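You operate a simulated robot arm through the tools that you are given. There is no shell and no other tool.

The job below is to be done with a simulated two-armed robot. You get a single attempt, and the scene is never put back.

JOB
Try the black wire holder in all three gauge slots and rack it under its size.
Fine: its size is the narrowest slot it drops into; if none takes it, red tray.

The check looks at the end state, three seconds after you hand in, the way a careful person would. Anything else that was tipped, shoved, dropped, spilled or broken makes it a failure.

ROBOT AND FRAMES
Two 7-joint arms with fingered hands on one trunk that stands fixed in place. Base frame: the origin is at the foot of the trunk, x ahead of it, y to its left, z up; the work surface is at about z = 0.86. Readings come in m, degrees, newtons and seconds.
The left shoulder is at [0.071, 0.173, 1.088], the right one opposite. With the tool pointing down near the work surface each hand reaches from about 0.42 to 0.82 m from the base axis, measured 20 degrees to its own side. Payload 3.5 kg a hand.
The tool frame of a hand sits at the grasp point between the pads (the TCP): z along the fingers, y along the line on which they close. The tips reach 0.025 m beyond it. The gripper opens to 0.088 m. The gripper's body begins 0.029 m behind the TCP. The gripper is a hand of 3 fingers: y runs from the thumb to the fingers, the wrist lies at [-0.013, -0.097, -0.162] in the tool frame, and closing takes about 1.5 s.
Orientation is that of the tool frame in the base frame, as a unit quaternion [x, y, z, w]. With the fingers straight down and the wrist toward the robot, the tool's x, y and z point along [0, 1, 0], [1, 0, 0] and [0, 0, -1] of the base frame.

CONTROLS
- The arms move only by the tool nudge_tool. It takes "left_plan", "right_plan" or both (then of equal length, played together; a hand with none holds still); each is a list of rows, each a list of 7 numbers: the shift along the base's x, y, z in units of 30 mm (1.0 is 30 mm), then the turn, a rotation vector about the base's x, y, z in units of 5 degrees (1.0 is 5 degrees), then the gripper command, from -1 (shut) to 1 (fully open), values between in proportion. In form: [[x, y, z, ax, ay, az, grip], ...]. A call has 1 to 20 rows; each row shifts and turns the commanded pose from where the row before left it. A call with a number of a shift or a turn outside -1 to 1 is refused whole. Rows are played at 5 a second. More than 0.05 m and 8.6 degrees between two rows, or a gripper value outside its range, and nothing of the call is played. Where a pose cannot be reached the arm comes as near as it can. A force on the tool above 40 N (or 10 N above the force at the start of the call, whichever is more), or a blocked arm, ends the call early, and 0.2 s more pass. Each finger travels about 0.072 m/s and halts on what it meets, pressing with about 29 N; the grip force reading is that of the motor and also rises with nothing between the fingers. The clock runs only during rows and for 0.2 s after the last one: add rows that do not move to give the fingers time. It gives the time, the measured TCP pose, the force on the tool (base axes), the opening and the grip force at its end, in the units of the frame above (readings bear some noise), with the torque about the TCP (base axes, N m) and any sound that the robot's microphone picked up.
- Cameras (640 x 400 px; columns grow to the right, rows downward): "scene" is now at [0.1814, -0.056, 1.3517]; the picture's right is [-0.59, -0.80, 0.12], its down [-0.25, 0.03, -0.97] and it looks along [0.77, -0.60, -0.21] (base axes); focal length 214 px, centre (320, 200). "left" rides on the left gripper at [-0.058, -0.085, -0.099] in its tool frame; the picture's right is [-0.67, -0.35, 0.66], its down [0.69, -0.63, 0.37] and it looks along [0.28, 0.69, 0.66] (tool axes); focal length 261 px, centre (320, 200). "right" rides on the right gripper at [0.058, -0.085, -0.099] in its tool frame; the picture's right is [-0.67, 0.35, -0.66], its down [-0.69, -0.63, 0.37] and it looks along [-0.28, 0.69, 0.66] (tool axes); focal length 261 px, centre (320, 200). There is no depth. A picture from a camera that has moved, and an enlarged one, comes with that camera's place and axes in the base frame and with its lens.
- capture(camera): a new picture of that camera. It takes no simulated time.
- raise_lower(by): slides the trunk up (or, below 0, down) by that many m; the arms and the scene camera ride with it, the base frame stays. It gives what a move gives, with no picture.
- preshape(shape, hand): the hand has 3 fingers and takes this shape, open, in about a second: jaw (thumb against the fingers, like two jaws); tri (thumb and two fingers); tip (a fingertip pinch); poke (one finger out to press); point (the index stretched); flat (the hand flat); cup (the hand cupped); fist (a fist). The gripper value then closes the fingers along that shape, each until it touches; the sizes above hold for jaw. It gives what a move gives, with no picture.
- turn_head(pan, tilt): turns the head with the scene camera to pan (to the left, within 86 degrees either way) and tilt (down, from -29 to 69), counted from straight ahead of the robot. It gives what a move gives.
- enlarge(camera, box): a new picture of the part [left, top, right, bottom] of that camera's present view, enlarged. It takes no simulated time.
- sign_off(): hands the job in; it is judged then, once.

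Nothing tells you positions but the pictures and the camera data. Unless the task says otherwise, let go and move clear before handing in.

The tools are called after ">>>" as a command line: name --argument value ..., lists and objects as JSON in quotes. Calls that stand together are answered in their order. nudge_tool: Moves the arms, as the interface text tells. Its arguments: {"type":"object","properties":{"left_plan":{"type":"array","items":{"type":"array","items":{"type":"number"}}},"right_plan":{"type":"array","items":{"type":"array","items":{"type":"number"}}}},"required":[]} The other tools are called the same way: raise_lower (by) slides the trunk up or down; preshape (shape, hand) gives the hand a shape; turn_head (pan, tilt) turns the head that bears the scene camera; capture (camera) takes a picture; enlarge (camera, box) takes an enlarged picture of a part of a camera's view; sign_off () hands the job in.

At the start:

```text
clock: 0.0
left_eef_pos: [0.4025, -0.0443, 1.2895]
left_orientation: [0.707, 0.707, 0.0, 0.0]
left_force: [0.5, 0.0, 0.1]
left_moment: [0.03, -0.01, -0.03]
left_grip_width: 0.0874
left_gripper_force: 0.1
left_shape: jaw
right_eef_pos: [0.3454, -0.4324, 1.1183]
right_orientation: [0.707, 0.707, -0.001, 0.0]
right_force: [0.1, 0.2, -0.3]
right_moment: [0.02, -0.04, -0.01]
right_grip_width: 0.0879
right_gripper_force: 0.1
right_shape: jaw
trunk travel left (down, up): [-0.175, 0.28]
head pan, tilt: [-37.0, 3.0]
```

scene: 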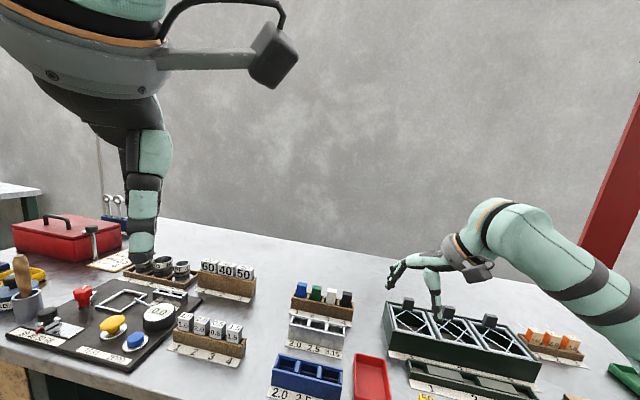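
right: 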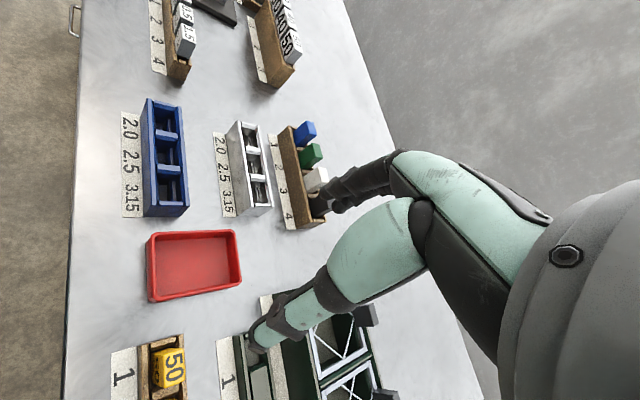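
left: 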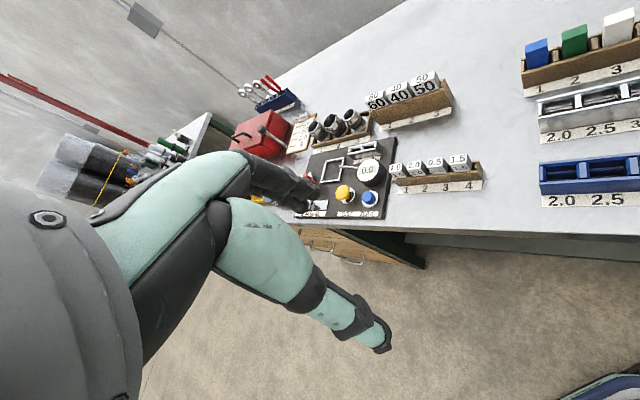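

I see a wooden rack with blue, green, white and black blocks, a silver gauge (2.0 / 2.5 / 3.15), a blue rack with the same labels, and a red tray in front. I'll look closer before moving anything.

>>> turn_head --pan -37 --tilt 35

>>> enlarge --camera "right" --box '[100, 80, 360, 310]'

>>> enlarge --camera "left" --box '[480, 0, 640, 220]'

```text
clock: 1.0
left_eef_pos: [0.4033, -0.0442, 1.2893]
left_orientation: [0.707, 0.707, 0.0, 0.0]
left_force: [-0.1, 0.1, 0.4]
left_moment: [0.0, -0.01, -0.01]
left_grip_width: 0.0873
left_gripper_force: 0.1
left_shape: jaw
right_eef_pos: [0.346, -0.4343, 1.118]
right_orientation: [0.707, 0.707, 0.0, 0.001]
right_force: [0.1, 0.6, 1.0]
right_moment: [-0.02, -0.02, 0.01]
right_grip_width: 0.0878
right_gripper_force: 0.2
right_shape: jaw
trunk travel left (down, up): [-0.175, 0.28]
head pan, tilt: [-37.0, 35.0]
```

```text
1.74 times, centred on (230, 195) of right
camera zoom: at [0.2602, -0.3749, 1.2191], right [0.35, -0.67, 0.66], down [-0.63, -0.69, -0.37], along [0.69, -0.28, -0.66], focal length 453 px, centre (476, 209)
```

zoom: 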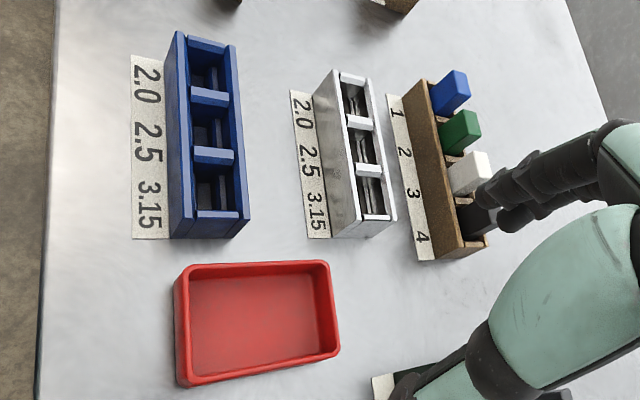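

```text
1.82 times, centred on (560, 110) of left
camera zoom: at [0.3167, -0.1021, 1.3886], right [-0.35, -0.67, -0.66], down [-0.63, 0.69, -0.37], along [0.69, 0.28, -0.66], focal length 474 px, centre (-116, 364)
```

zoom: 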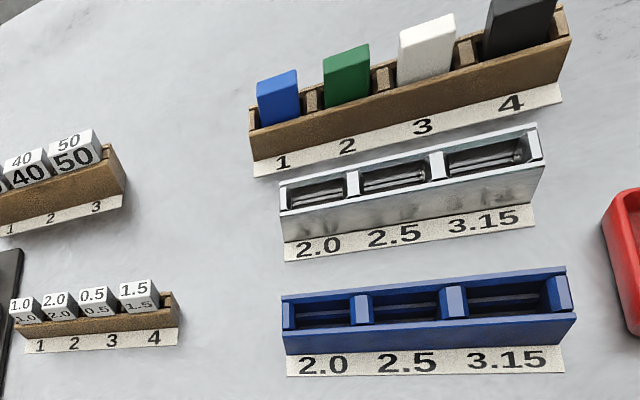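

>>> capture --camera "scene"

>>> enlarge --camera "scene" --box '[220, 60, 460, 260]'

```text
taken
camera scene: at [0.1684, -0.0542, 1.3019], right [-0.59, -0.8, 0.12], down [-0.62, 0.34, -0.71], along [0.52, -0.49, -0.69], focal length 214 px, centre (320, 200)
```

scene: 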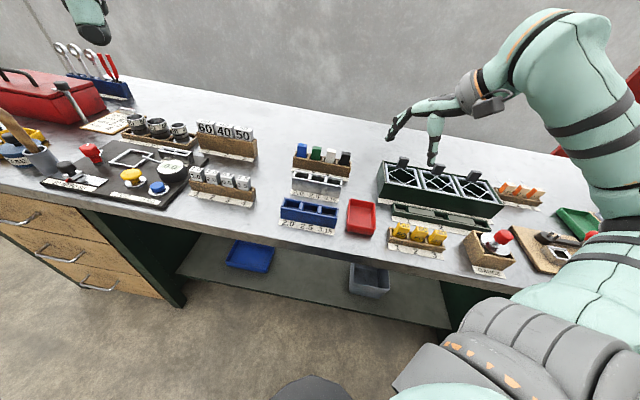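

```text
2.00 times, centred on (340, 160) of scene
camera zoom: at [0.1684, -0.0542, 1.3019], right [-0.59, -0.8, 0.12], down [-0.62, 0.34, -0.71], along [0.52, -0.49, -0.69], focal length 429 px, centre (280, 280)
```

zoom: 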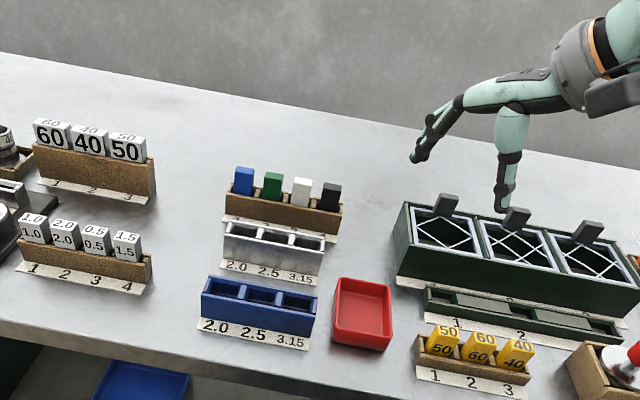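

The gauge sits at about (0.54, -0.38), the wooden rack with the black holder at slot 4 near (0.57, -0.52), all turned about 45° to the base. I'll turn the right hand by -45°, bring it over the front of the gauge at a safe height for a better look, and move the left hand aside.

>>> nudge_tool --right_plan '[[0.41, 0.51, -0.1, 0, 0, -1, 1], [0.41, 0.51, -0.1, 0, 0, -1, 1], [0.41, 0.51, -0.1, 0, 0, -1, 1], [0.41, 0.51, -0.1, 0, 0, -1, 1], [0.41, 0.51, -0.1, 0, 0, -1, 1], [0.41, 0.51, -0.1, 0, 0, -1, 1], [0.41, 0.51, -0.1, 0, 0, -1, 1], [0.41, 0.51, -0.1, 0, 0, -1, 1], [0.41, 0.51, -0.1, 0, 0, -1, 1], [0, 0, 0, 0, 0, 0, 1]]' --left_plan '[[0, 0.8, 0, 0, 0, 0, 1], [0, 0.8, 0, 0, 0, 0, 1], [0, 0.8, 0, 0, 0, 0, 1], [0, 0.8, 0, 0, 0, 0, 1], [0, 0.8, 0, 0, 0, 0, 1], [0, 0.8, 0, 0, 0, 0, 1], [0, 0.8, 0, 0, 0, 0, 1], [0, 0.8, 0, 0, 0, 0, 1], [0, 0, 0, 0, 0, 0, 1], [0, 0, 0, 0, 0, 0, 1]]'

>>> capture --camera "right"

>>> capture --camera "scene"

```text
clock: 3.2
left_eef_pos: [0.4018, 0.1472, 1.2891]
left_orientation: [0.707, 0.707, 0.0, 0.0]
left_force: [-0.1, -0.1, 1.1]
left_moment: [-0.01, -0.04, 0.0]
left_grip_width: 0.0876
left_gripper_force: 0.0
left_shape: jaw
right_eef_pos: [0.4544, -0.2958, 1.0923]
right_orientation: [0.924, 0.382, 0.001, 0.0]
right_force: [0.1, 0.5, 0.3]
right_moment: [-0.01, 0.0, 0.02]
right_grip_width: 0.0879
right_gripper_force: 0.2
right_shape: jaw
trunk travel left (down, up): [-0.175, 0.28]
head pan, tilt: [-37.0, 35.0]
```

```text
taken
camera right: at [0.4365, -0.1951, 1.1929], right [-0.23, -0.72, 0.65], down [-0.93, -0.04, -0.37], along [0.29, -0.69, -0.66], focal length 261 px, centre (320, 200)
```

right: 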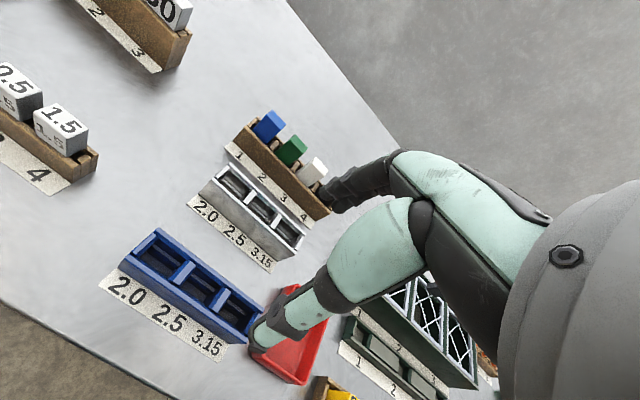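

```text
taken
camera scene: at [0.1682, -0.0548, 1.3018], right [-0.59, -0.8, 0.12], down [-0.62, 0.35, -0.71], along [0.52, -0.49, -0.7], focal length 214 px, centre (320, 200)
```

scene: 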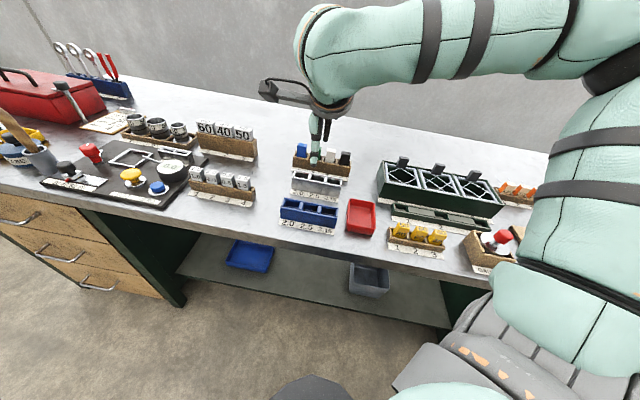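

>>> enlarge --camera "right" --box '[180, 100, 340, 280]'

>>> enlarge --camera "right" --box '[90, 220, 280, 370]'

>>> enlarge --camera "scene" --box '[270, 130, 400, 245]'

```text
2.22 times, centred on (260, 190) of right
camera zoom: at [0.4365, -0.1951, 1.1929], right [-0.23, -0.72, 0.65], down [-0.93, -0.04, -0.37], along [0.29, -0.69, -0.66], focal length 579 px, centre (453, 222)
```

zoom: 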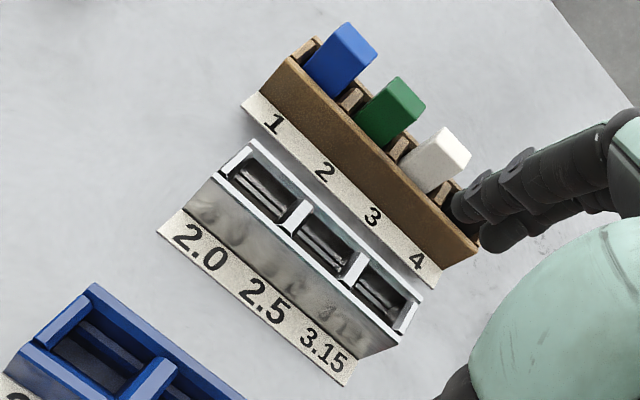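

```text
2.67 times, centred on (185, 295) of right
camera zoom: at [0.4365, -0.1951, 1.1929], right [-0.23, -0.72, 0.65], down [-0.93, -0.04, -0.37], along [0.29, -0.69, -0.66], focal length 695 px, centre (680, -53)
```

zoom: 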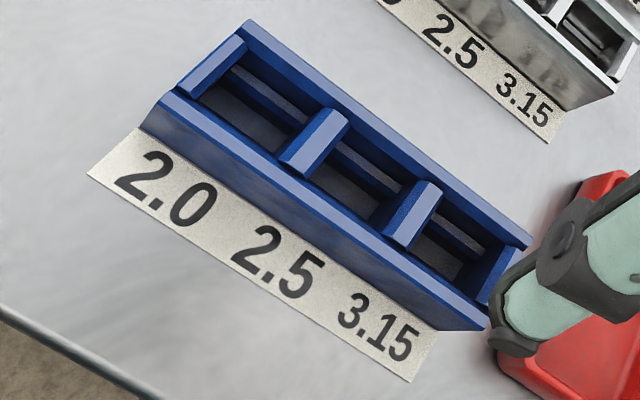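

```text
3.48 times, centred on (335, 188) of scene
camera zoom: at [0.1682, -0.0548, 1.3018], right [-0.59, -0.8, 0.12], down [-0.62, 0.35, -0.71], along [0.52, -0.49, -0.7], focal length 746 px, centre (268, 244)
```

zoom: 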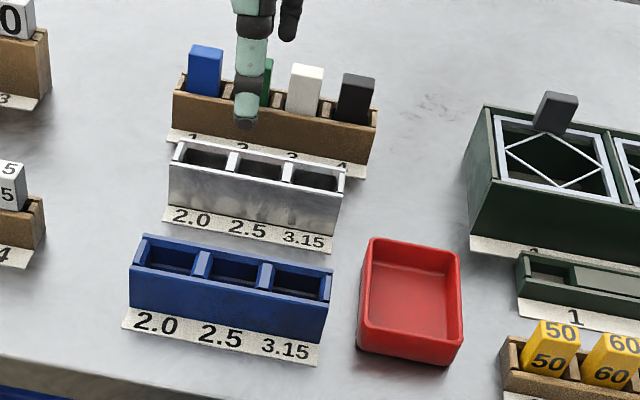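

The gauge and blue rack each have three compartments with an inner narrowed slot, and the black block stands in position 4 of the wooden rack. I'll tilt the right hand so its camera looks straight down into the gauge from above.

>>> nudge_tool --right_plan '[[0.344, -0.894, -0.345, 0.589, 0.589, 0, 1], [0.344, -0.894, -0.345, 0.589, 0.589, 0, 1], [0.344, -0.894, -0.345, 0.589, 0.589, 0, 1], [0.344, -0.894, -0.345, 0.589, 0.589, 0, 1], [0.344, -0.894, -0.345, 0.589, 0.589, 0, 1], [0.344, -0.894, -0.345, 0.589, 0.589, 0, 1], [0, 0, 0, 0, 0, 0, 1], [0, 0, 0, 0, 0, 0, 1]]'

>>> capture --camera "right"

```text
clock: 5.0
left_eef_pos: [0.4022, 0.1479, 1.2885]
left_orientation: [0.708, 0.707, 0.0, 0.001]
left_force: [0.0, 0.2, -0.4]
left_moment: [0.01, 0.01, -0.01]
left_grip_width: 0.0876
left_gripper_force: 0.1
left_shape: jaw
right_eef_pos: [0.5182, -0.4564, 1.0299]
right_orientation: [0.902, 0.374, -0.083, -0.2]
right_force: [-0.6, 0.3, -0.3]
right_moment: [-0.02, 0.02, 0.0]
right_grip_width: 0.0876
right_gripper_force: 0.1
right_shape: jaw
trunk travel left (down, up): [-0.175, 0.28]
head pan, tilt: [-37.0, 35.0]
```

```text
taken
camera right: at [0.534, -0.3909, 1.1572], right [-0.05, -0.89, 0.45], down [-1.0, 0.03, -0.07], along [0.05, -0.45, -0.89], focal length 261 px, centre (320, 200)
```

right: 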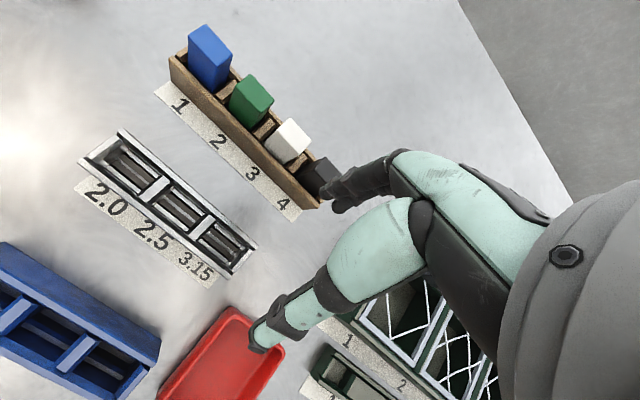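

>>> enlarge --camera "right" --box '[70, 120, 270, 290]'

>>> enlarge --camera "right" --box '[150, 10, 350, 220]'

>>> enlarge --camera "right" --box '[0, 220, 200, 400]'

```text
2.35 times, centred on (170, 205) of right
camera zoom: at [0.534, -0.3909, 1.1572], right [-0.05, -0.89, 0.45], down [-1.0, 0.03, -0.07], along [0.05, -0.45, -0.89], focal length 613 px, centre (673, 188)
```

zoom: 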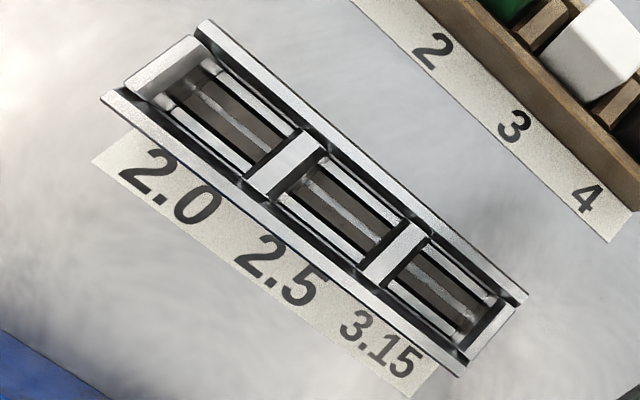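

```text
1.90 times, centred on (250, 115) of right
camera zoom: at [0.534, -0.3909, 1.1572], right [-0.05, -0.89, 0.45], down [-1.0, 0.03, -0.07], along [0.05, -0.45, -0.89], focal length 496 px, centre (453, 362)
```

zoom: 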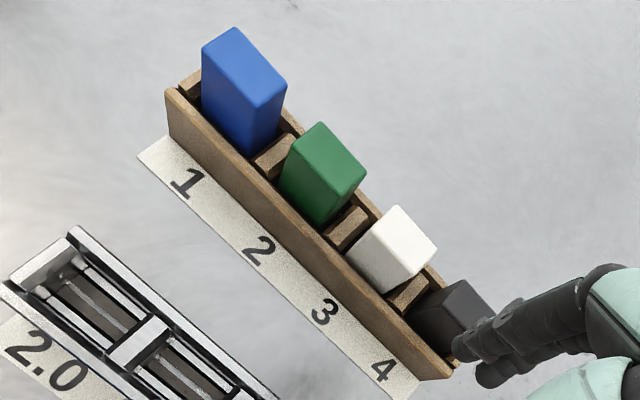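

```text
2.22 times, centred on (100, 310) of right
camera zoom: at [0.534, -0.3909, 1.1572], right [-0.05, -0.89, 0.45], down [-1.0, 0.03, -0.07], along [0.05, -0.45, -0.89], focal length 579 px, centre (809, -44)
```

zoom: 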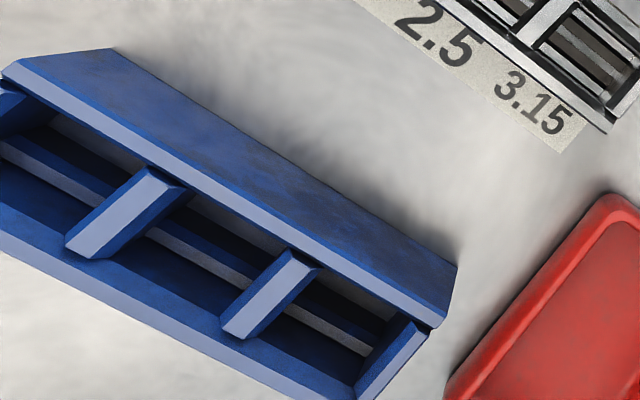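

>>> enlarge --camera "right" --box '[250, 100, 350, 220]'

>>> enlarge --camera "right" --box '[160, 10, 280, 130]'

>>> enlarge --camera "right" --box '[160, 170, 260, 280]'

>>> enlarge --camera "right" --box '[70, 120, 180, 220]'

```text
3.33 times, centred on (300, 160) of right
camera zoom: at [0.534, -0.3909, 1.1572], right [-0.05, -0.89, 0.45], down [-1.0, 0.03, -0.07], along [0.05, -0.45, -0.89], focal length 869 px, centre (387, 333)
```

zoom: 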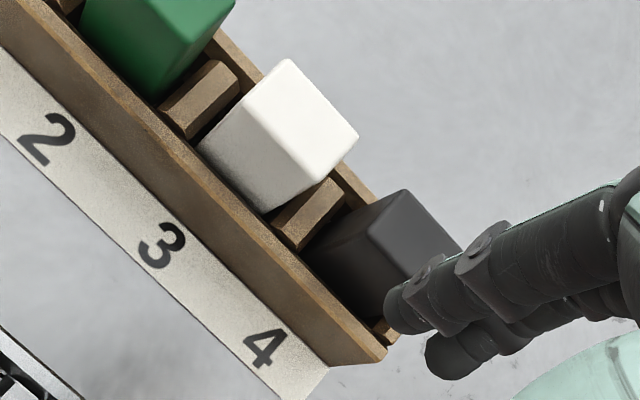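

```text
3.33 times, centred on (220, 70) of right
camera zoom: at [0.534, -0.3909, 1.1572], right [-0.05, -0.89, 0.45], down [-1.0, 0.03, -0.07], along [0.05, -0.45, -0.89], focal length 869 px, centre (653, 633)
```

zoom: 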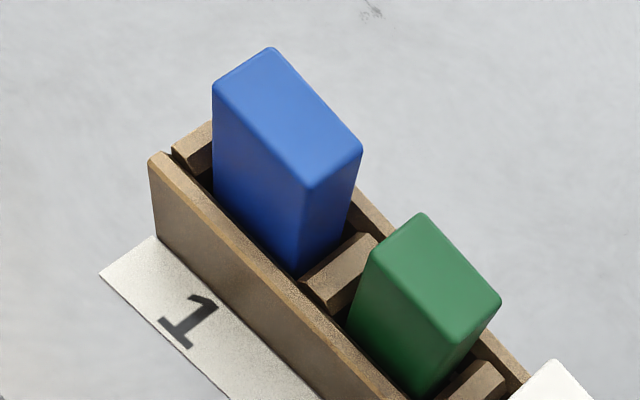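

```text
3.64 times, centred on (210, 225) of right
camera zoom: at [0.534, -0.3909, 1.1572], right [-0.05, -0.89, 0.45], down [-1.0, 0.03, -0.07], along [0.05, -0.45, -0.89], focal length 948 px, centre (720, 109)
```

zoom: 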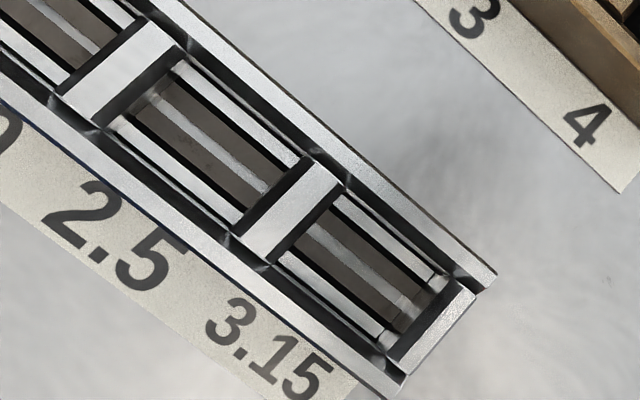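

```text
4.00 times, centred on (125, 170) of right
camera zoom: at [0.534, -0.3909, 1.1572], right [-0.05, -0.89, 0.45], down [-1.0, 0.03, -0.07], along [0.05, -0.45, -0.89], focal length 1043 px, centre (1100, 320)
```

zoom: 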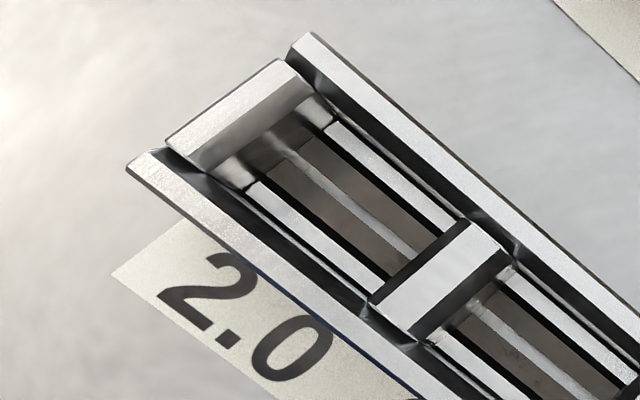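

>>> enlarge --camera "right" --box '[95, 130, 145, 180]'

>>> enlarge --camera "right" --box '[140, 165, 205, 225]'

>>> enlarge --camera "right" --box '[185, 205, 245, 270]'

>>> enlarge --camera "right" --box '[285, 140, 345, 205]'

```text
8.00 times, centred on (120, 155) of right
camera zoom: at [0.534, -0.3909, 1.1572], right [-0.05, -0.89, 0.45], down [-1.0, 0.03, -0.07], along [0.05, -0.45, -0.89], focal length 2085 px, centre (1920, 560)
```

zoom: 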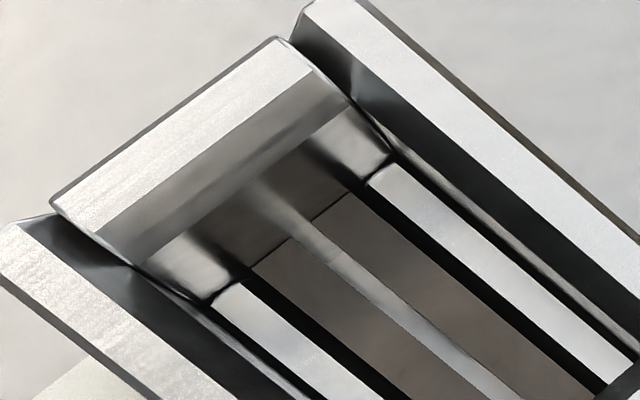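

```text
6.67 times, centred on (172, 195) of right
camera zoom: at [0.534, -0.3909, 1.1572], right [-0.05, -0.89, 0.45], down [-1.0, 0.03, -0.07], along [0.05, -0.45, -0.89], focal length 1738 px, centre (1303, 233)
```

zoom: 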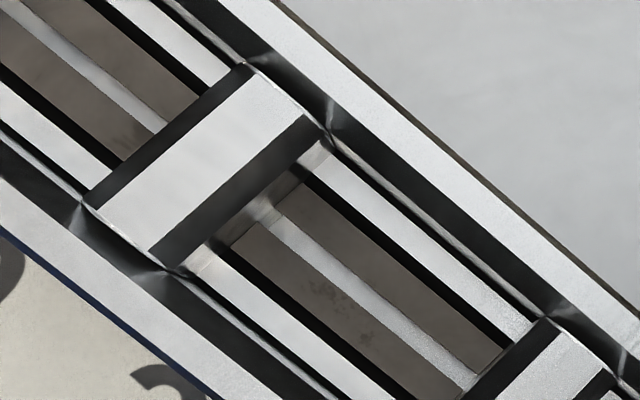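

```text
6.15 times, centred on (215, 238) of right
camera zoom: at [0.534, -0.3909, 1.1572], right [-0.05, -0.89, 0.45], down [-1.0, 0.03, -0.07], along [0.05, -0.45, -0.89], focal length 1604 px, centre (966, -31)
```

zoom: 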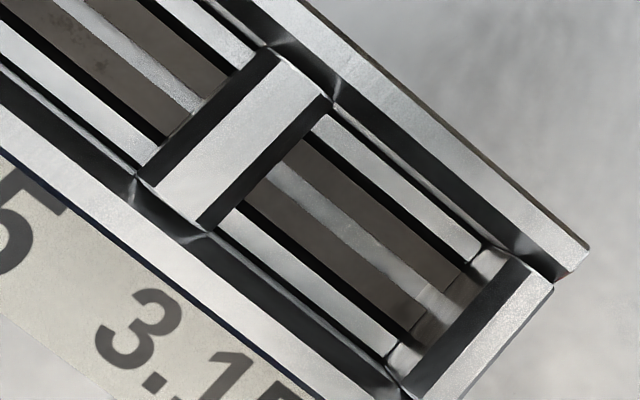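

```text
6.15 times, centred on (315, 172) of right
camera zoom: at [0.534, -0.3909, 1.1572], right [-0.05, -0.89, 0.45], down [-1.0, 0.03, -0.07], along [0.05, -0.45, -0.89], focal length 1604 px, centre (351, 369)
```

zoom: 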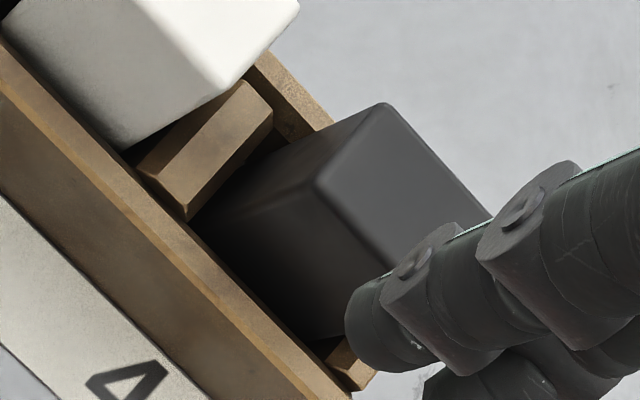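

The gauge compartments (centres at about 48 mm pitch, top at z≈0.908) each have a central slit of growing width, so the block presumably carries a thin piece underneath. The black block is about 28 × 20 mm with its top at z≈0.945, around (0.569, -0.508). I'll put the hand upright above it and check the alignment.

>>> nudge_tool --right_plan '[[0.284, -0.284, -0.13, -0.589, -0.589, 0, 1], [0.284, -0.284, -0.13, -0.589, -0.589, 0, 1], [0.284, -0.284, -0.13, -0.589, -0.589, 0, 1], [0.284, -0.284, -0.13, -0.589, -0.589, 0, 1], [0.284, -0.284, -0.13, -0.589, -0.589, 0, 1], [0.284, -0.284, -0.13, -0.589, -0.589, 0, 1], [0, 0, 0, 0, 0, 0, 1], [0, 0, 0, 0, 0, 0, 1]]'

>>> capture --camera "right"

>>> enlarge --camera "scene" --box '[270, 110, 400, 225]'

```text
clock: 6.8
left_eef_pos: [0.4016, 0.1474, 1.2891]
left_orientation: [0.708, 0.707, -0.001, 0.0]
left_force: [-0.8, 0.1, 0.7]
left_moment: [-0.01, 0.01, 0.01]
left_grip_width: 0.0876
left_gripper_force: 0.0
left_shape: jaw
right_eef_pos: [0.568, -0.507, 1.0054]
right_orientation: [0.924, 0.383, 0.0, -0.001]
right_force: [-0.8, 1.1, 0.9]
right_moment: [-0.02, 0.04, 0.03]
right_grip_width: 0.0876
right_gripper_force: 0.1
right_shape: jaw
trunk travel left (down, up): [-0.175, 0.28]
head pan, tilt: [-37.0, 35.0]
```

```text
taken
camera right: at [0.5497, -0.4057, 1.1071], right [-0.23, -0.72, 0.66], down [-0.93, -0.04, -0.37], along [0.29, -0.69, -0.66], focal length 261 px, centre (320, 200)
```

right: 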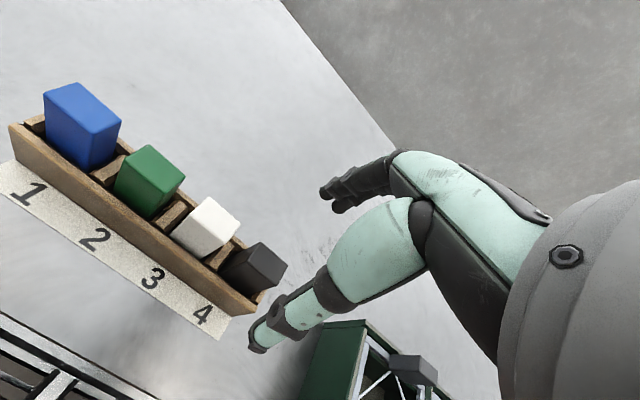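

```text
3.48 times, centred on (335, 168) of scene
camera zoom: at [0.1685, -0.0541, 1.3018], right [-0.59, -0.8, 0.12], down [-0.62, 0.35, -0.71], along [0.52, -0.49, -0.7], focal length 746 px, centre (268, 313)
```

zoom: 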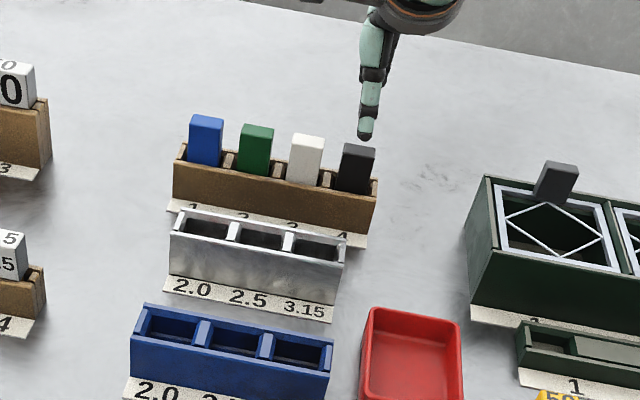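

>>> enlarge --camera "right" --box '[150, 180, 310, 320]'

```text
2.86 times, centred on (230, 250) of right
camera zoom: at [0.5497, -0.4057, 1.1071], right [-0.23, -0.72, 0.66], down [-0.93, -0.04, -0.37], along [0.29, -0.69, -0.66], focal length 745 px, centre (577, 57)
```

zoom: 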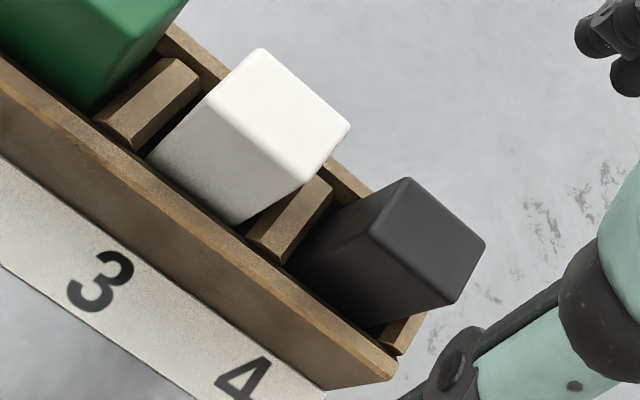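

The black block's top centre works out at r=0.043, d=0.762 in the bench frame, 1.5 mm beyond the TCP along the closing line. I'll correct that and come down to z≈0.938, which keeps the tips 8 mm above the wooden rack's rim.

>>> nudge_tool --right_plan '[[0.035, -0.035, 0, 0, 0, 0, 1], [0, 0, -0.375, 0, 0, 0, 1], [0, 0, -0.375, 0, 0, 0, 1], [0, 0, -0.375, 0, 0, 0, 1], [0, 0, -0.375, 0, 0, 0, 1], [0, 0, -0.375, 0, 0, 0, 1], [0, 0, -0.375, 0, 0, 0, 1], [0, 0, 0, 0, 0, 0, 1], [0, 0, 0, 0, 0, 0, 1]]'

>>> capture --camera "right"

>>> enlarge --camera "scene" --box '[290, 110, 390, 210]'

```text
clock: 8.8
left_eef_pos: [0.4027, 0.1478, 1.2895]
left_orientation: [0.707, 0.707, -0.001, 0.0]
left_force: [-0.2, -0.5, -0.3]
left_moment: [0.0, -0.03, 0.02]
left_grip_width: 0.0875
left_gripper_force: 0.0
left_shape: jaw
right_eef_pos: [0.5693, -0.5091, 0.9382]
right_orientation: [0.924, 0.383, 0.0, 0.0]
right_force: [0.2, -0.2, 0.3]
right_moment: [0.01, 0.0, 0.0]
right_grip_width: 0.0878
right_gripper_force: 0.1
right_shape: jaw
trunk travel left (down, up): [-0.175, 0.28]
head pan, tilt: [-37.0, 35.0]
```

```text
taken
camera right: at [0.5504, -0.4069, 1.0395], right [-0.23, -0.72, 0.66], down [-0.93, -0.04, -0.37], along [0.29, -0.69, -0.66], focal length 261 px, centre (320, 200)
```

right: 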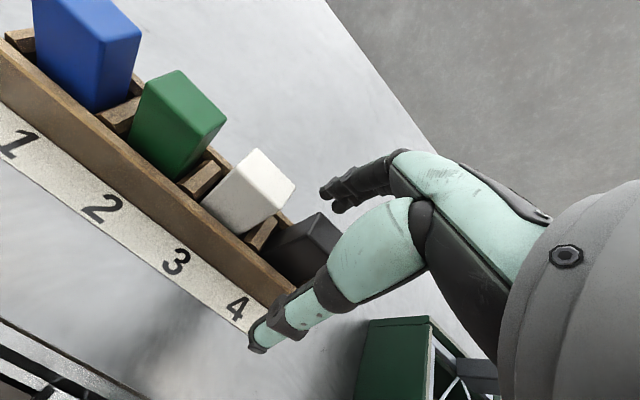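

```text
4.00 times, centred on (340, 160) of scene
camera zoom: at [0.1685, -0.0541, 1.3018], right [-0.59, -0.8, 0.12], down [-0.62, 0.35, -0.71], along [0.52, -0.49, -0.7], focal length 858 px, centre (240, 360)
```

zoom: 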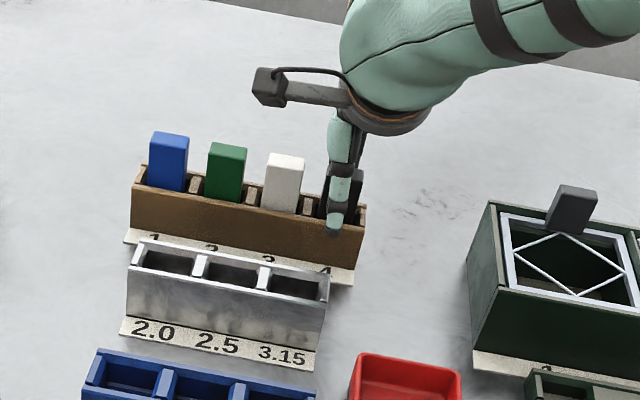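

The block is between thumb and fingers at the right height. I'll close now.

>>> nudge_tool --right_plan '[[0, 0, 0, 0, 0, 0, 0.3], [0, 0, 0, 0, 0, 0, -0.2], [0, 0, 0, 0, 0, 0, -0.6], [0, 0, 0, 0, 0, 0, -1], [0, 0, 0, 0, 0, 0, -1], [0, 0, 0, 0, 0, 0, -1], [0, 0, 0, 0, 0, 0, -1], [0, 0, 0, 0, 0, 0, -1]]'

>>> capture --camera "right"

>>> enlarge --camera "right" --box '[220, 130, 380, 300]'

```text
clock: 10.6
left_eef_pos: [0.4016, 0.1481, 1.2898]
left_orientation: [0.706, 0.708, 0.0, 0.0]
left_force: [1.0, 0.7, -0.4]
left_moment: [0.01, 0.02, 0.02]
left_grip_width: 0.0876
left_gripper_force: 0.0
left_shape: jaw
right_eef_pos: [0.5698, -0.5079, 0.9386]
right_orientation: [0.924, 0.383, 0.001, 0.001]
right_force: [-0.6, 0.4, 0.2]
right_moment: [-0.01, 0.01, -0.01]
right_grip_width: 0.0152
right_gripper_force: 28.8
right_shape: jaw
trunk travel left (down, up): [-0.175, 0.28]
head pan, tilt: [-37.0, 35.0]
```

```text
taken
camera right: at [0.5505, -0.407, 1.0396], right [-0.23, -0.72, 0.66], down [-0.93, -0.04, -0.37], along [0.29, -0.69, -0.66], focal length 261 px, centre (320, 200)
```

right: 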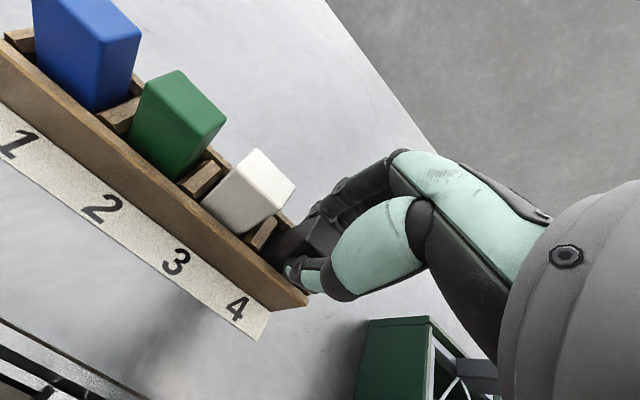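

```text
2.35 times, centred on (300, 215) of right
camera zoom: at [0.5505, -0.407, 1.0396], right [-0.23, -0.72, 0.66], down [-0.93, -0.04, -0.37], along [0.29, -0.69, -0.66], focal length 613 px, centre (367, 165)
```

zoom: 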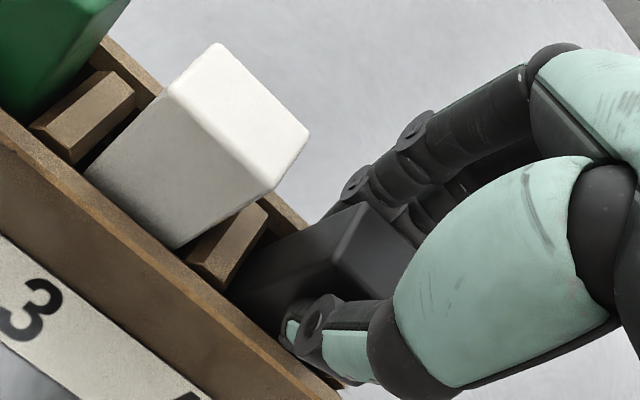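

Grip closed at 28.8 N with the block between the pads. Next I lift straight up about 0.1 m and look at what hangs under it.

>>> nudge_tool --right_plan '[[0, 0, 0.2, 0, 0, 0, -1], [0, 0, 0.3, 0, 0, 0, -1], [0, 0, 0.4, 0, 0, 0, -1], [0, 0, 0.5, 0, 0, 0, -1], [0, 0, 0.5, 0, 0, 0, -1], [0, 0, 0.5, 0, 0, 0, -1], [0, 0, 0.5, 0, 0, 0, -1], [0, 0, 0.5, 0, 0, 0, -1], [0, 0, 0.4, 0, 0, 0, -1], [0, 0, 0, 0, 0, 0, -1]]'

>>> capture --camera "right"

>>> enlarge --camera "scene" --box '[290, 80, 390, 180]'

```text
clock: 12.8
left_eef_pos: [0.4013, 0.1469, 1.2898]
left_orientation: [0.707, 0.707, 0.0, -0.001]
left_force: [0.5, -0.4, -0.4]
left_moment: [-0.02, 0.01, 0.02]
left_grip_width: 0.0878
left_gripper_force: 0.1
left_shape: jaw
right_eef_pos: [0.5699, -0.5086, 1.0535]
right_orientation: [0.924, 0.383, 0.0, 0.0]
right_force: [-0.5, -0.3, -0.6]
right_moment: [0.0, 0.0, 0.01]
right_grip_width: 0.0155
right_gripper_force: 28.3
right_shape: jaw
trunk travel left (down, up): [-0.175, 0.28]
head pan, tilt: [-37.0, 35.0]
```

```text
taken
camera right: at [0.5507, -0.4071, 1.1535], right [-0.23, -0.72, 0.66], down [-0.93, -0.04, -0.37], along [0.29, -0.69, -0.66], focal length 261 px, centre (320, 200)
```

right: 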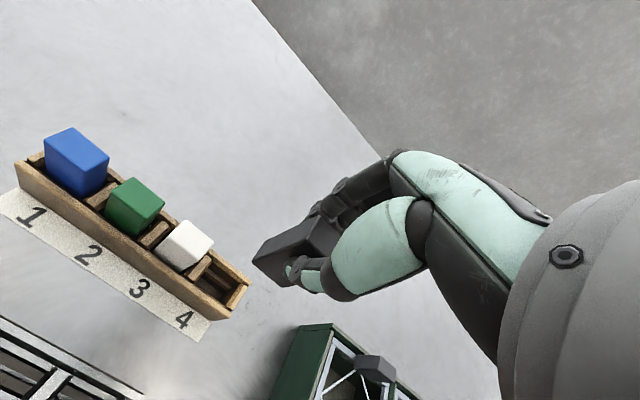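

```text
4.00 times, centred on (340, 130) of scene
camera zoom: at [0.1686, -0.0542, 1.3018], right [-0.59, -0.8, 0.12], down [-0.62, 0.35, -0.71], along [0.52, -0.49, -0.7], focal length 858 px, centre (240, 480)
```

zoom: 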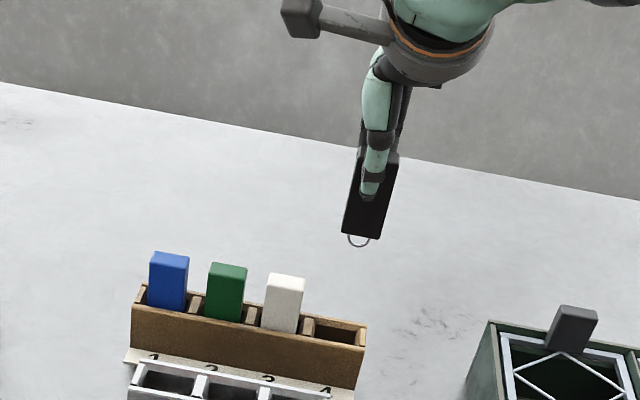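

The holder carries a thin wire loop underneath, lying in the row's vertical plane, so that loop must go into the gauge's central slit. I'll look closely at the loop and at how the block sits in the grip.

>>> enlarge --camera "scene" --box '[330, 110, 370, 150]'

>>> enlarge --camera "right" --box '[230, 170, 350, 310]'

>>> enlarge --camera "right" --box '[170, 220, 260, 320]'

```text
10.00 times, centred on (350, 130) of scene
camera zoom: at [0.1686, -0.0542, 1.3018], right [-0.59, -0.8, 0.12], down [-0.62, 0.35, -0.71], along [0.52, -0.49, -0.7], focal length 2145 px, centre (20, 900)
```

zoom: 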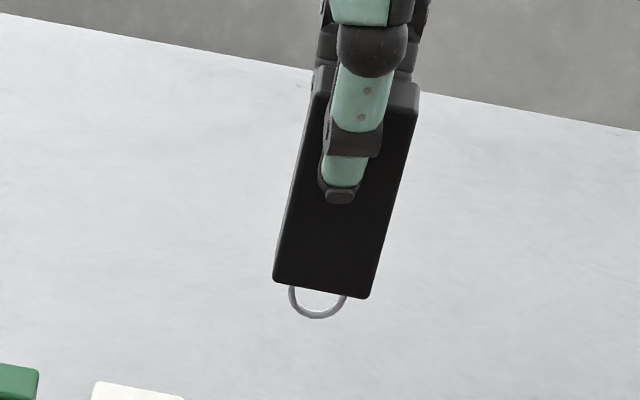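

```text
2.86 times, centred on (290, 240) of right
camera zoom: at [0.5507, -0.4071, 1.1535], right [-0.23, -0.72, 0.66], down [-0.93, -0.04, -0.37], along [0.29, -0.69, -0.66], focal length 745 px, centre (406, 86)
```

zoom: 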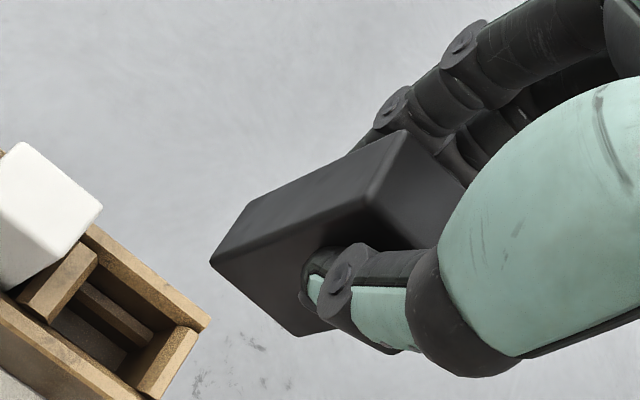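

```text
4.00 times, centred on (215, 270) of right
camera zoom: at [0.5507, -0.4071, 1.1535], right [-0.23, -0.72, 0.66], down [-0.93, -0.04, -0.37], along [0.29, -0.69, -0.66], focal length 1043 px, centre (740, -80)
```

zoom: 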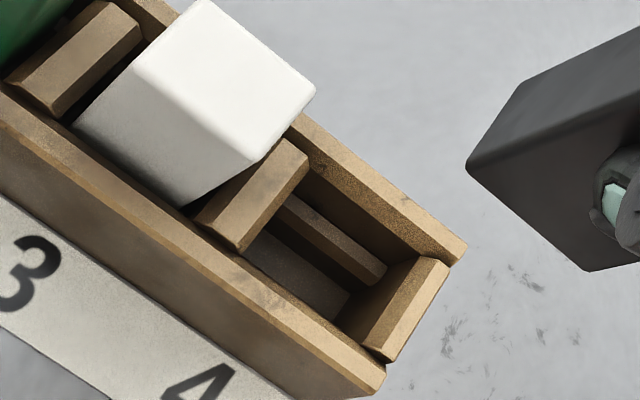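

The loop hangs about 15 mm below the block bottom, the block is level, and its bottom is about 59 mm below the TCP. I'll carry it above the 3.15 compartment first (TCP about 0.510, -0.415), with the loop still clear of the gauge, and check the alignment.

>>> nudge_tool --right_plan '[[-0.4, 0.62, 0, 0, 0, 0, -1], [-0.4, 0.62, 0, 0, 0, 0, -1], [-0.4, 0.62, 0, 0, 0, 0, -1], [-0.4, 0.62, -0.3, 0, 0, 0, -1], [-0.4, 0.62, -0.6, 0, 0, 0, -1], [0, 0, -0.6, 0, 0, 0, -1], [0, 0, 0, 0, 0, 0, -1], [0, 0, 0, 0, 0, 0, -1]]'

>>> capture --camera "right"

>>> enlarge --camera "right" --box '[170, 200, 340, 340]'

>>> enlarge --camera "scene" --box '[300, 110, 380, 210]'

```text
clock: 14.6
left_eef_pos: [0.402, 0.1483, 1.2881]
left_orientation: [0.706, 0.708, 0.0, -0.001]
left_force: [0.5, -0.8, 1.4]
left_moment: [0.01, 0.0, -0.01]
left_grip_width: 0.0875
left_gripper_force: 0.0
left_shape: jaw
right_eef_pos: [0.5095, -0.4154, 1.0081]
right_orientation: [0.924, 0.383, 0.0, 0.0]
right_force: [-0.5, 0.2, -0.1]
right_moment: [0.0, -0.02, 0.01]
right_grip_width: 0.0152
right_gripper_force: 29.2
right_shape: jaw
trunk travel left (down, up): [-0.175, 0.28]
head pan, tilt: [-37.0, 35.0]
```

```text
taken
camera right: at [0.4911, -0.3134, 1.1087], right [-0.23, -0.72, 0.66], down [-0.93, -0.04, -0.37], along [0.29, -0.69, -0.66], focal length 261 px, centre (320, 200)
```

right: 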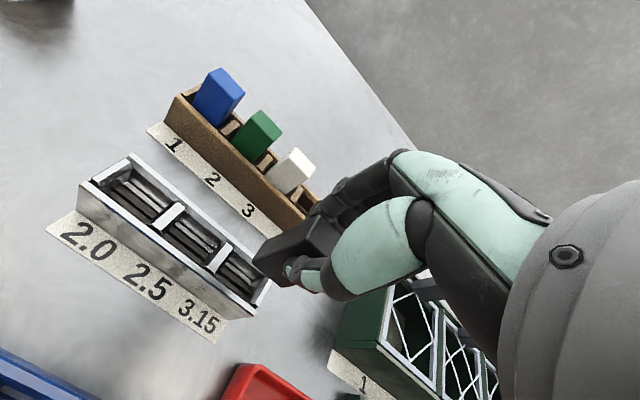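

```text
2.86 times, centred on (255, 270) of right
camera zoom: at [0.4911, -0.3134, 1.1087], right [-0.23, -0.72, 0.66], down [-0.93, -0.04, -0.37], along [0.29, -0.69, -0.66], focal length 745 px, centre (506, 0)
```

zoom: 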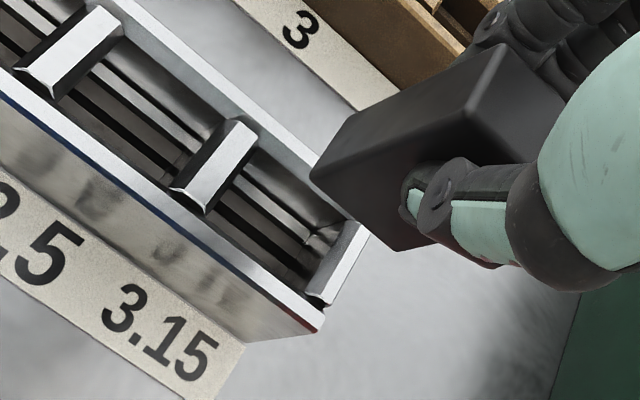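

```text
4.00 times, centred on (340, 160) of scene
camera zoom: at [0.1685, -0.0541, 1.3018], right [-0.59, -0.8, 0.12], down [-0.62, 0.35, -0.71], along [0.52, -0.49, -0.7], focal length 858 px, centre (240, 360)
```

zoom: 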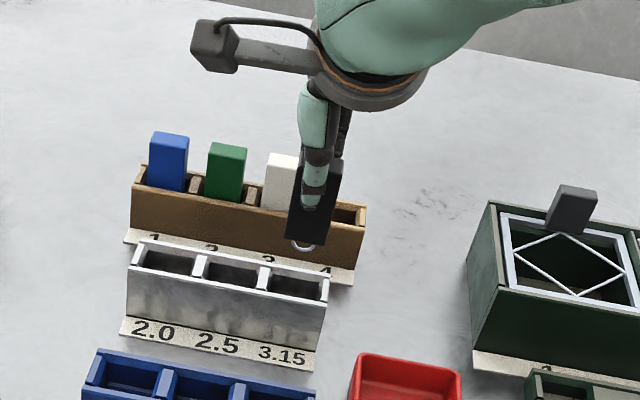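

>>> nudge_tool --right_plan '[[0, 0, -0.3, 0, 0, 0, -1], [0, 0, -0.3, 0, 0, 0, -1], [0, 0, -0.3, 0, 0, 0, -1], [0, 0, -0.1, 0, 0, 0, -1], [0, 0, 0, 0, 0, 0, -1], [0, 0, 0, 0, 0, 0, -1]]'

>>> enlarge --camera "right" --box '[200, 180, 340, 320]'

>>> enlarge --camera "scene" --box '[320, 130, 370, 190]'

```text
clock: 16.0
left_eef_pos: [0.402, 0.147, 1.2892]
left_orientation: [0.707, 0.707, 0.0, 0.0]
left_force: [-0.8, 0.2, 0.3]
left_moment: [0.04, 0.03, -0.02]
left_grip_width: 0.0878
left_gripper_force: 0.1
left_shape: jaw
right_eef_pos: [0.5095, -0.414, 0.9776]
right_orientation: [0.924, 0.383, 0.0, 0.001]
right_force: [-0.1, -0.4, -0.7]
right_moment: [0.0, 0.02, -0.02]
right_grip_width: 0.0153
right_gripper_force: 29.4
right_shape: jaw
trunk travel left (down, up): [-0.175, 0.28]
head pan, tilt: [-37.0, 35.0]
```

```text
2.86 times, centred on (270, 250) of right
camera zoom: at [0.4909, -0.3136, 1.0785], right [-0.23, -0.72, 0.66], down [-0.93, -0.04, -0.37], along [0.29, -0.69, -0.66], focal length 745 px, centre (463, 57)
```

zoom: 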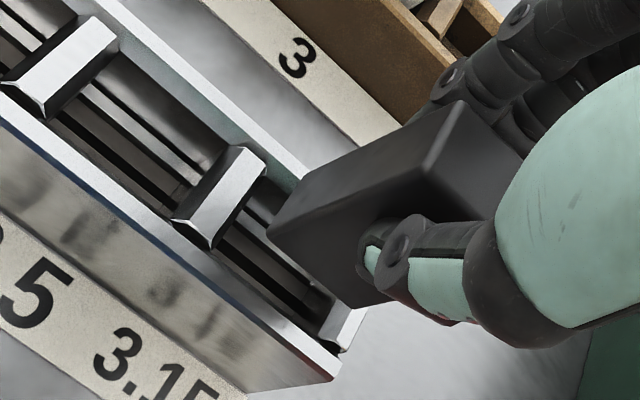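

```text
6.67 times, centred on (345, 160) of scene
camera zoom: at [0.1686, -0.0541, 1.3018], right [-0.59, -0.8, 0.12], down [-0.62, 0.35, -0.71], along [0.52, -0.49, -0.7], focal length 1430 px, centre (153, 467)
```

zoom: 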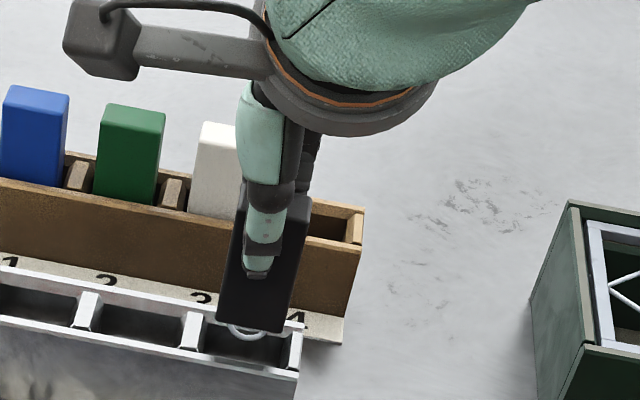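

Both cameras agree the block is centred over the 3.15 compartment within about half a millimetre. I'll lower in small steps and watch the force.

>>> nudge_tool --right_plan '[[0, 0, -0.15, 0, 0, 0, -1], [0, 0, -0.15, 0, 0, 0, -1], [0, 0, -0.15, 0, 0, 0, -1], [0, 0, -0.15, 0, 0, 0, -1], [0, 0, -0.1, 0, 0, 0, -1], [0, 0, -0.1, 0, 0, 0, -1], [0, 0, 0, 0, 0, 0, -1]]'

>>> enlarge --camera "right" --box '[200, 180, 340, 320]'

>>> enlarge --camera "scene" --box '[320, 130, 370, 190]'

```text
clock: 17.6
left_eef_pos: [0.4027, 0.1466, 1.2894]
left_orientation: [0.707, 0.707, 0.0, 0.0]
left_force: [-0.7, 0.4, -0.5]
left_moment: [0.0, -0.02, 0.0]
left_grip_width: 0.0876
left_gripper_force: 0.0
left_shape: jaw
right_eef_pos: [0.5093, -0.415, 0.9537]
right_orientation: [0.924, 0.382, 0.0, 0.0]
right_force: [0.0, -0.6, 0.0]
right_moment: [0.0, 0.01, 0.01]
right_grip_width: 0.0152
right_gripper_force: 29.3
right_shape: jaw
trunk travel left (down, up): [-0.175, 0.28]
head pan, tilt: [-37.0, 35.0]
```

```text
2.86 times, centred on (270, 250) of right
camera zoom: at [0.4909, -0.3136, 1.0545], right [-0.23, -0.72, 0.66], down [-0.93, -0.04, -0.37], along [0.29, -0.69, -0.66], focal length 745 px, centre (463, 57)
```

zoom: 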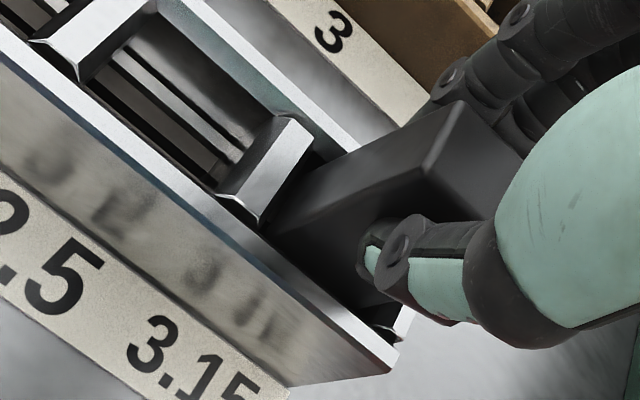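

```text
6.67 times, centred on (345, 160) of scene
camera zoom: at [0.1685, -0.0541, 1.3018], right [-0.59, -0.8, 0.12], down [-0.62, 0.35, -0.71], along [0.52, -0.49, -0.7], focal length 1430 px, centre (153, 467)
```

zoom: 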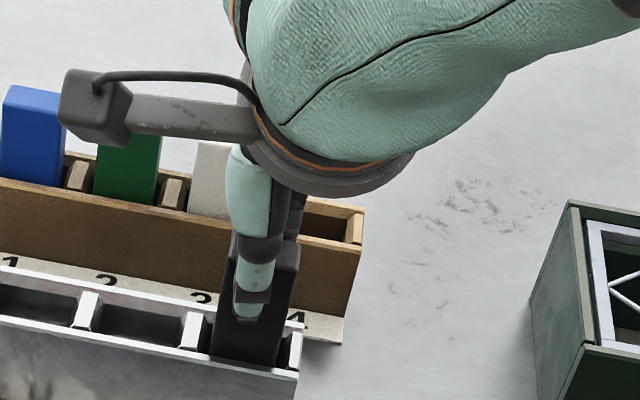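

The block is inside the compartment with no side force. I'll keep lowering in 2 mm steps.

>>> nudge_tool --right_plan '[[0, 0, -0.07, 0, 0, 0, -1], [0, 0, -0.07, 0, 0, 0, -1], [0, 0, -0.05, 0, 0, 0, -1], [0, 0, 0, 0, 0, 0, -1]]'

```text
clock: 18.6
left_eef_pos: [0.4034, 0.1474, 1.2897]
left_orientation: [0.707, 0.707, 0.0, 0.001]
left_force: [-1.2, -0.2, -0.3]
left_moment: [-0.02, -0.01, 0.0]
left_grip_width: 0.0876
left_gripper_force: 0.0
left_shape: jaw
right_eef_pos: [0.51, -0.4157, 0.949]
right_orientation: [0.924, 0.383, -0.001, 0.001]
right_force: [-0.1, 0.6, 0.0]
right_moment: [-0.01, 0.02, -0.02]
right_grip_width: 0.0151
right_gripper_force: 29.4
right_shape: jaw
trunk travel left (down, up): [-0.175, 0.28]
head pan, tilt: [-37.0, 35.0]
```

>>> nudge_tool --right_plan '[[0, 0, -0.05, 0, 0, 0, -1], [0, 0, -0.05, 0, 0, 0, -1], [0, 0, 0, 0, 0, 0, -1]]'

```text
clock: 19.4
left_eef_pos: [0.4028, 0.147, 1.2898]
left_orientation: [0.707, 0.707, 0.001, -0.001]
left_force: [-0.2, -0.4, -0.9]
left_moment: [0.07, 0.0, 0.02]
left_grip_width: 0.0876
left_gripper_force: 0.1
left_shape: jaw
right_eef_pos: [0.5105, -0.4144, 0.9456]
right_orientation: [0.924, 0.383, 0.0, 0.0]
right_force: [-0.3, 0.0, -1.3]
right_moment: [0.03, -0.03, 0.02]
right_grip_width: 0.0156
right_gripper_force: 29.3
right_shape: jaw
trunk travel left (down, up): [-0.175, 0.28]
head pan, tilt: [-37.0, 35.0]
```

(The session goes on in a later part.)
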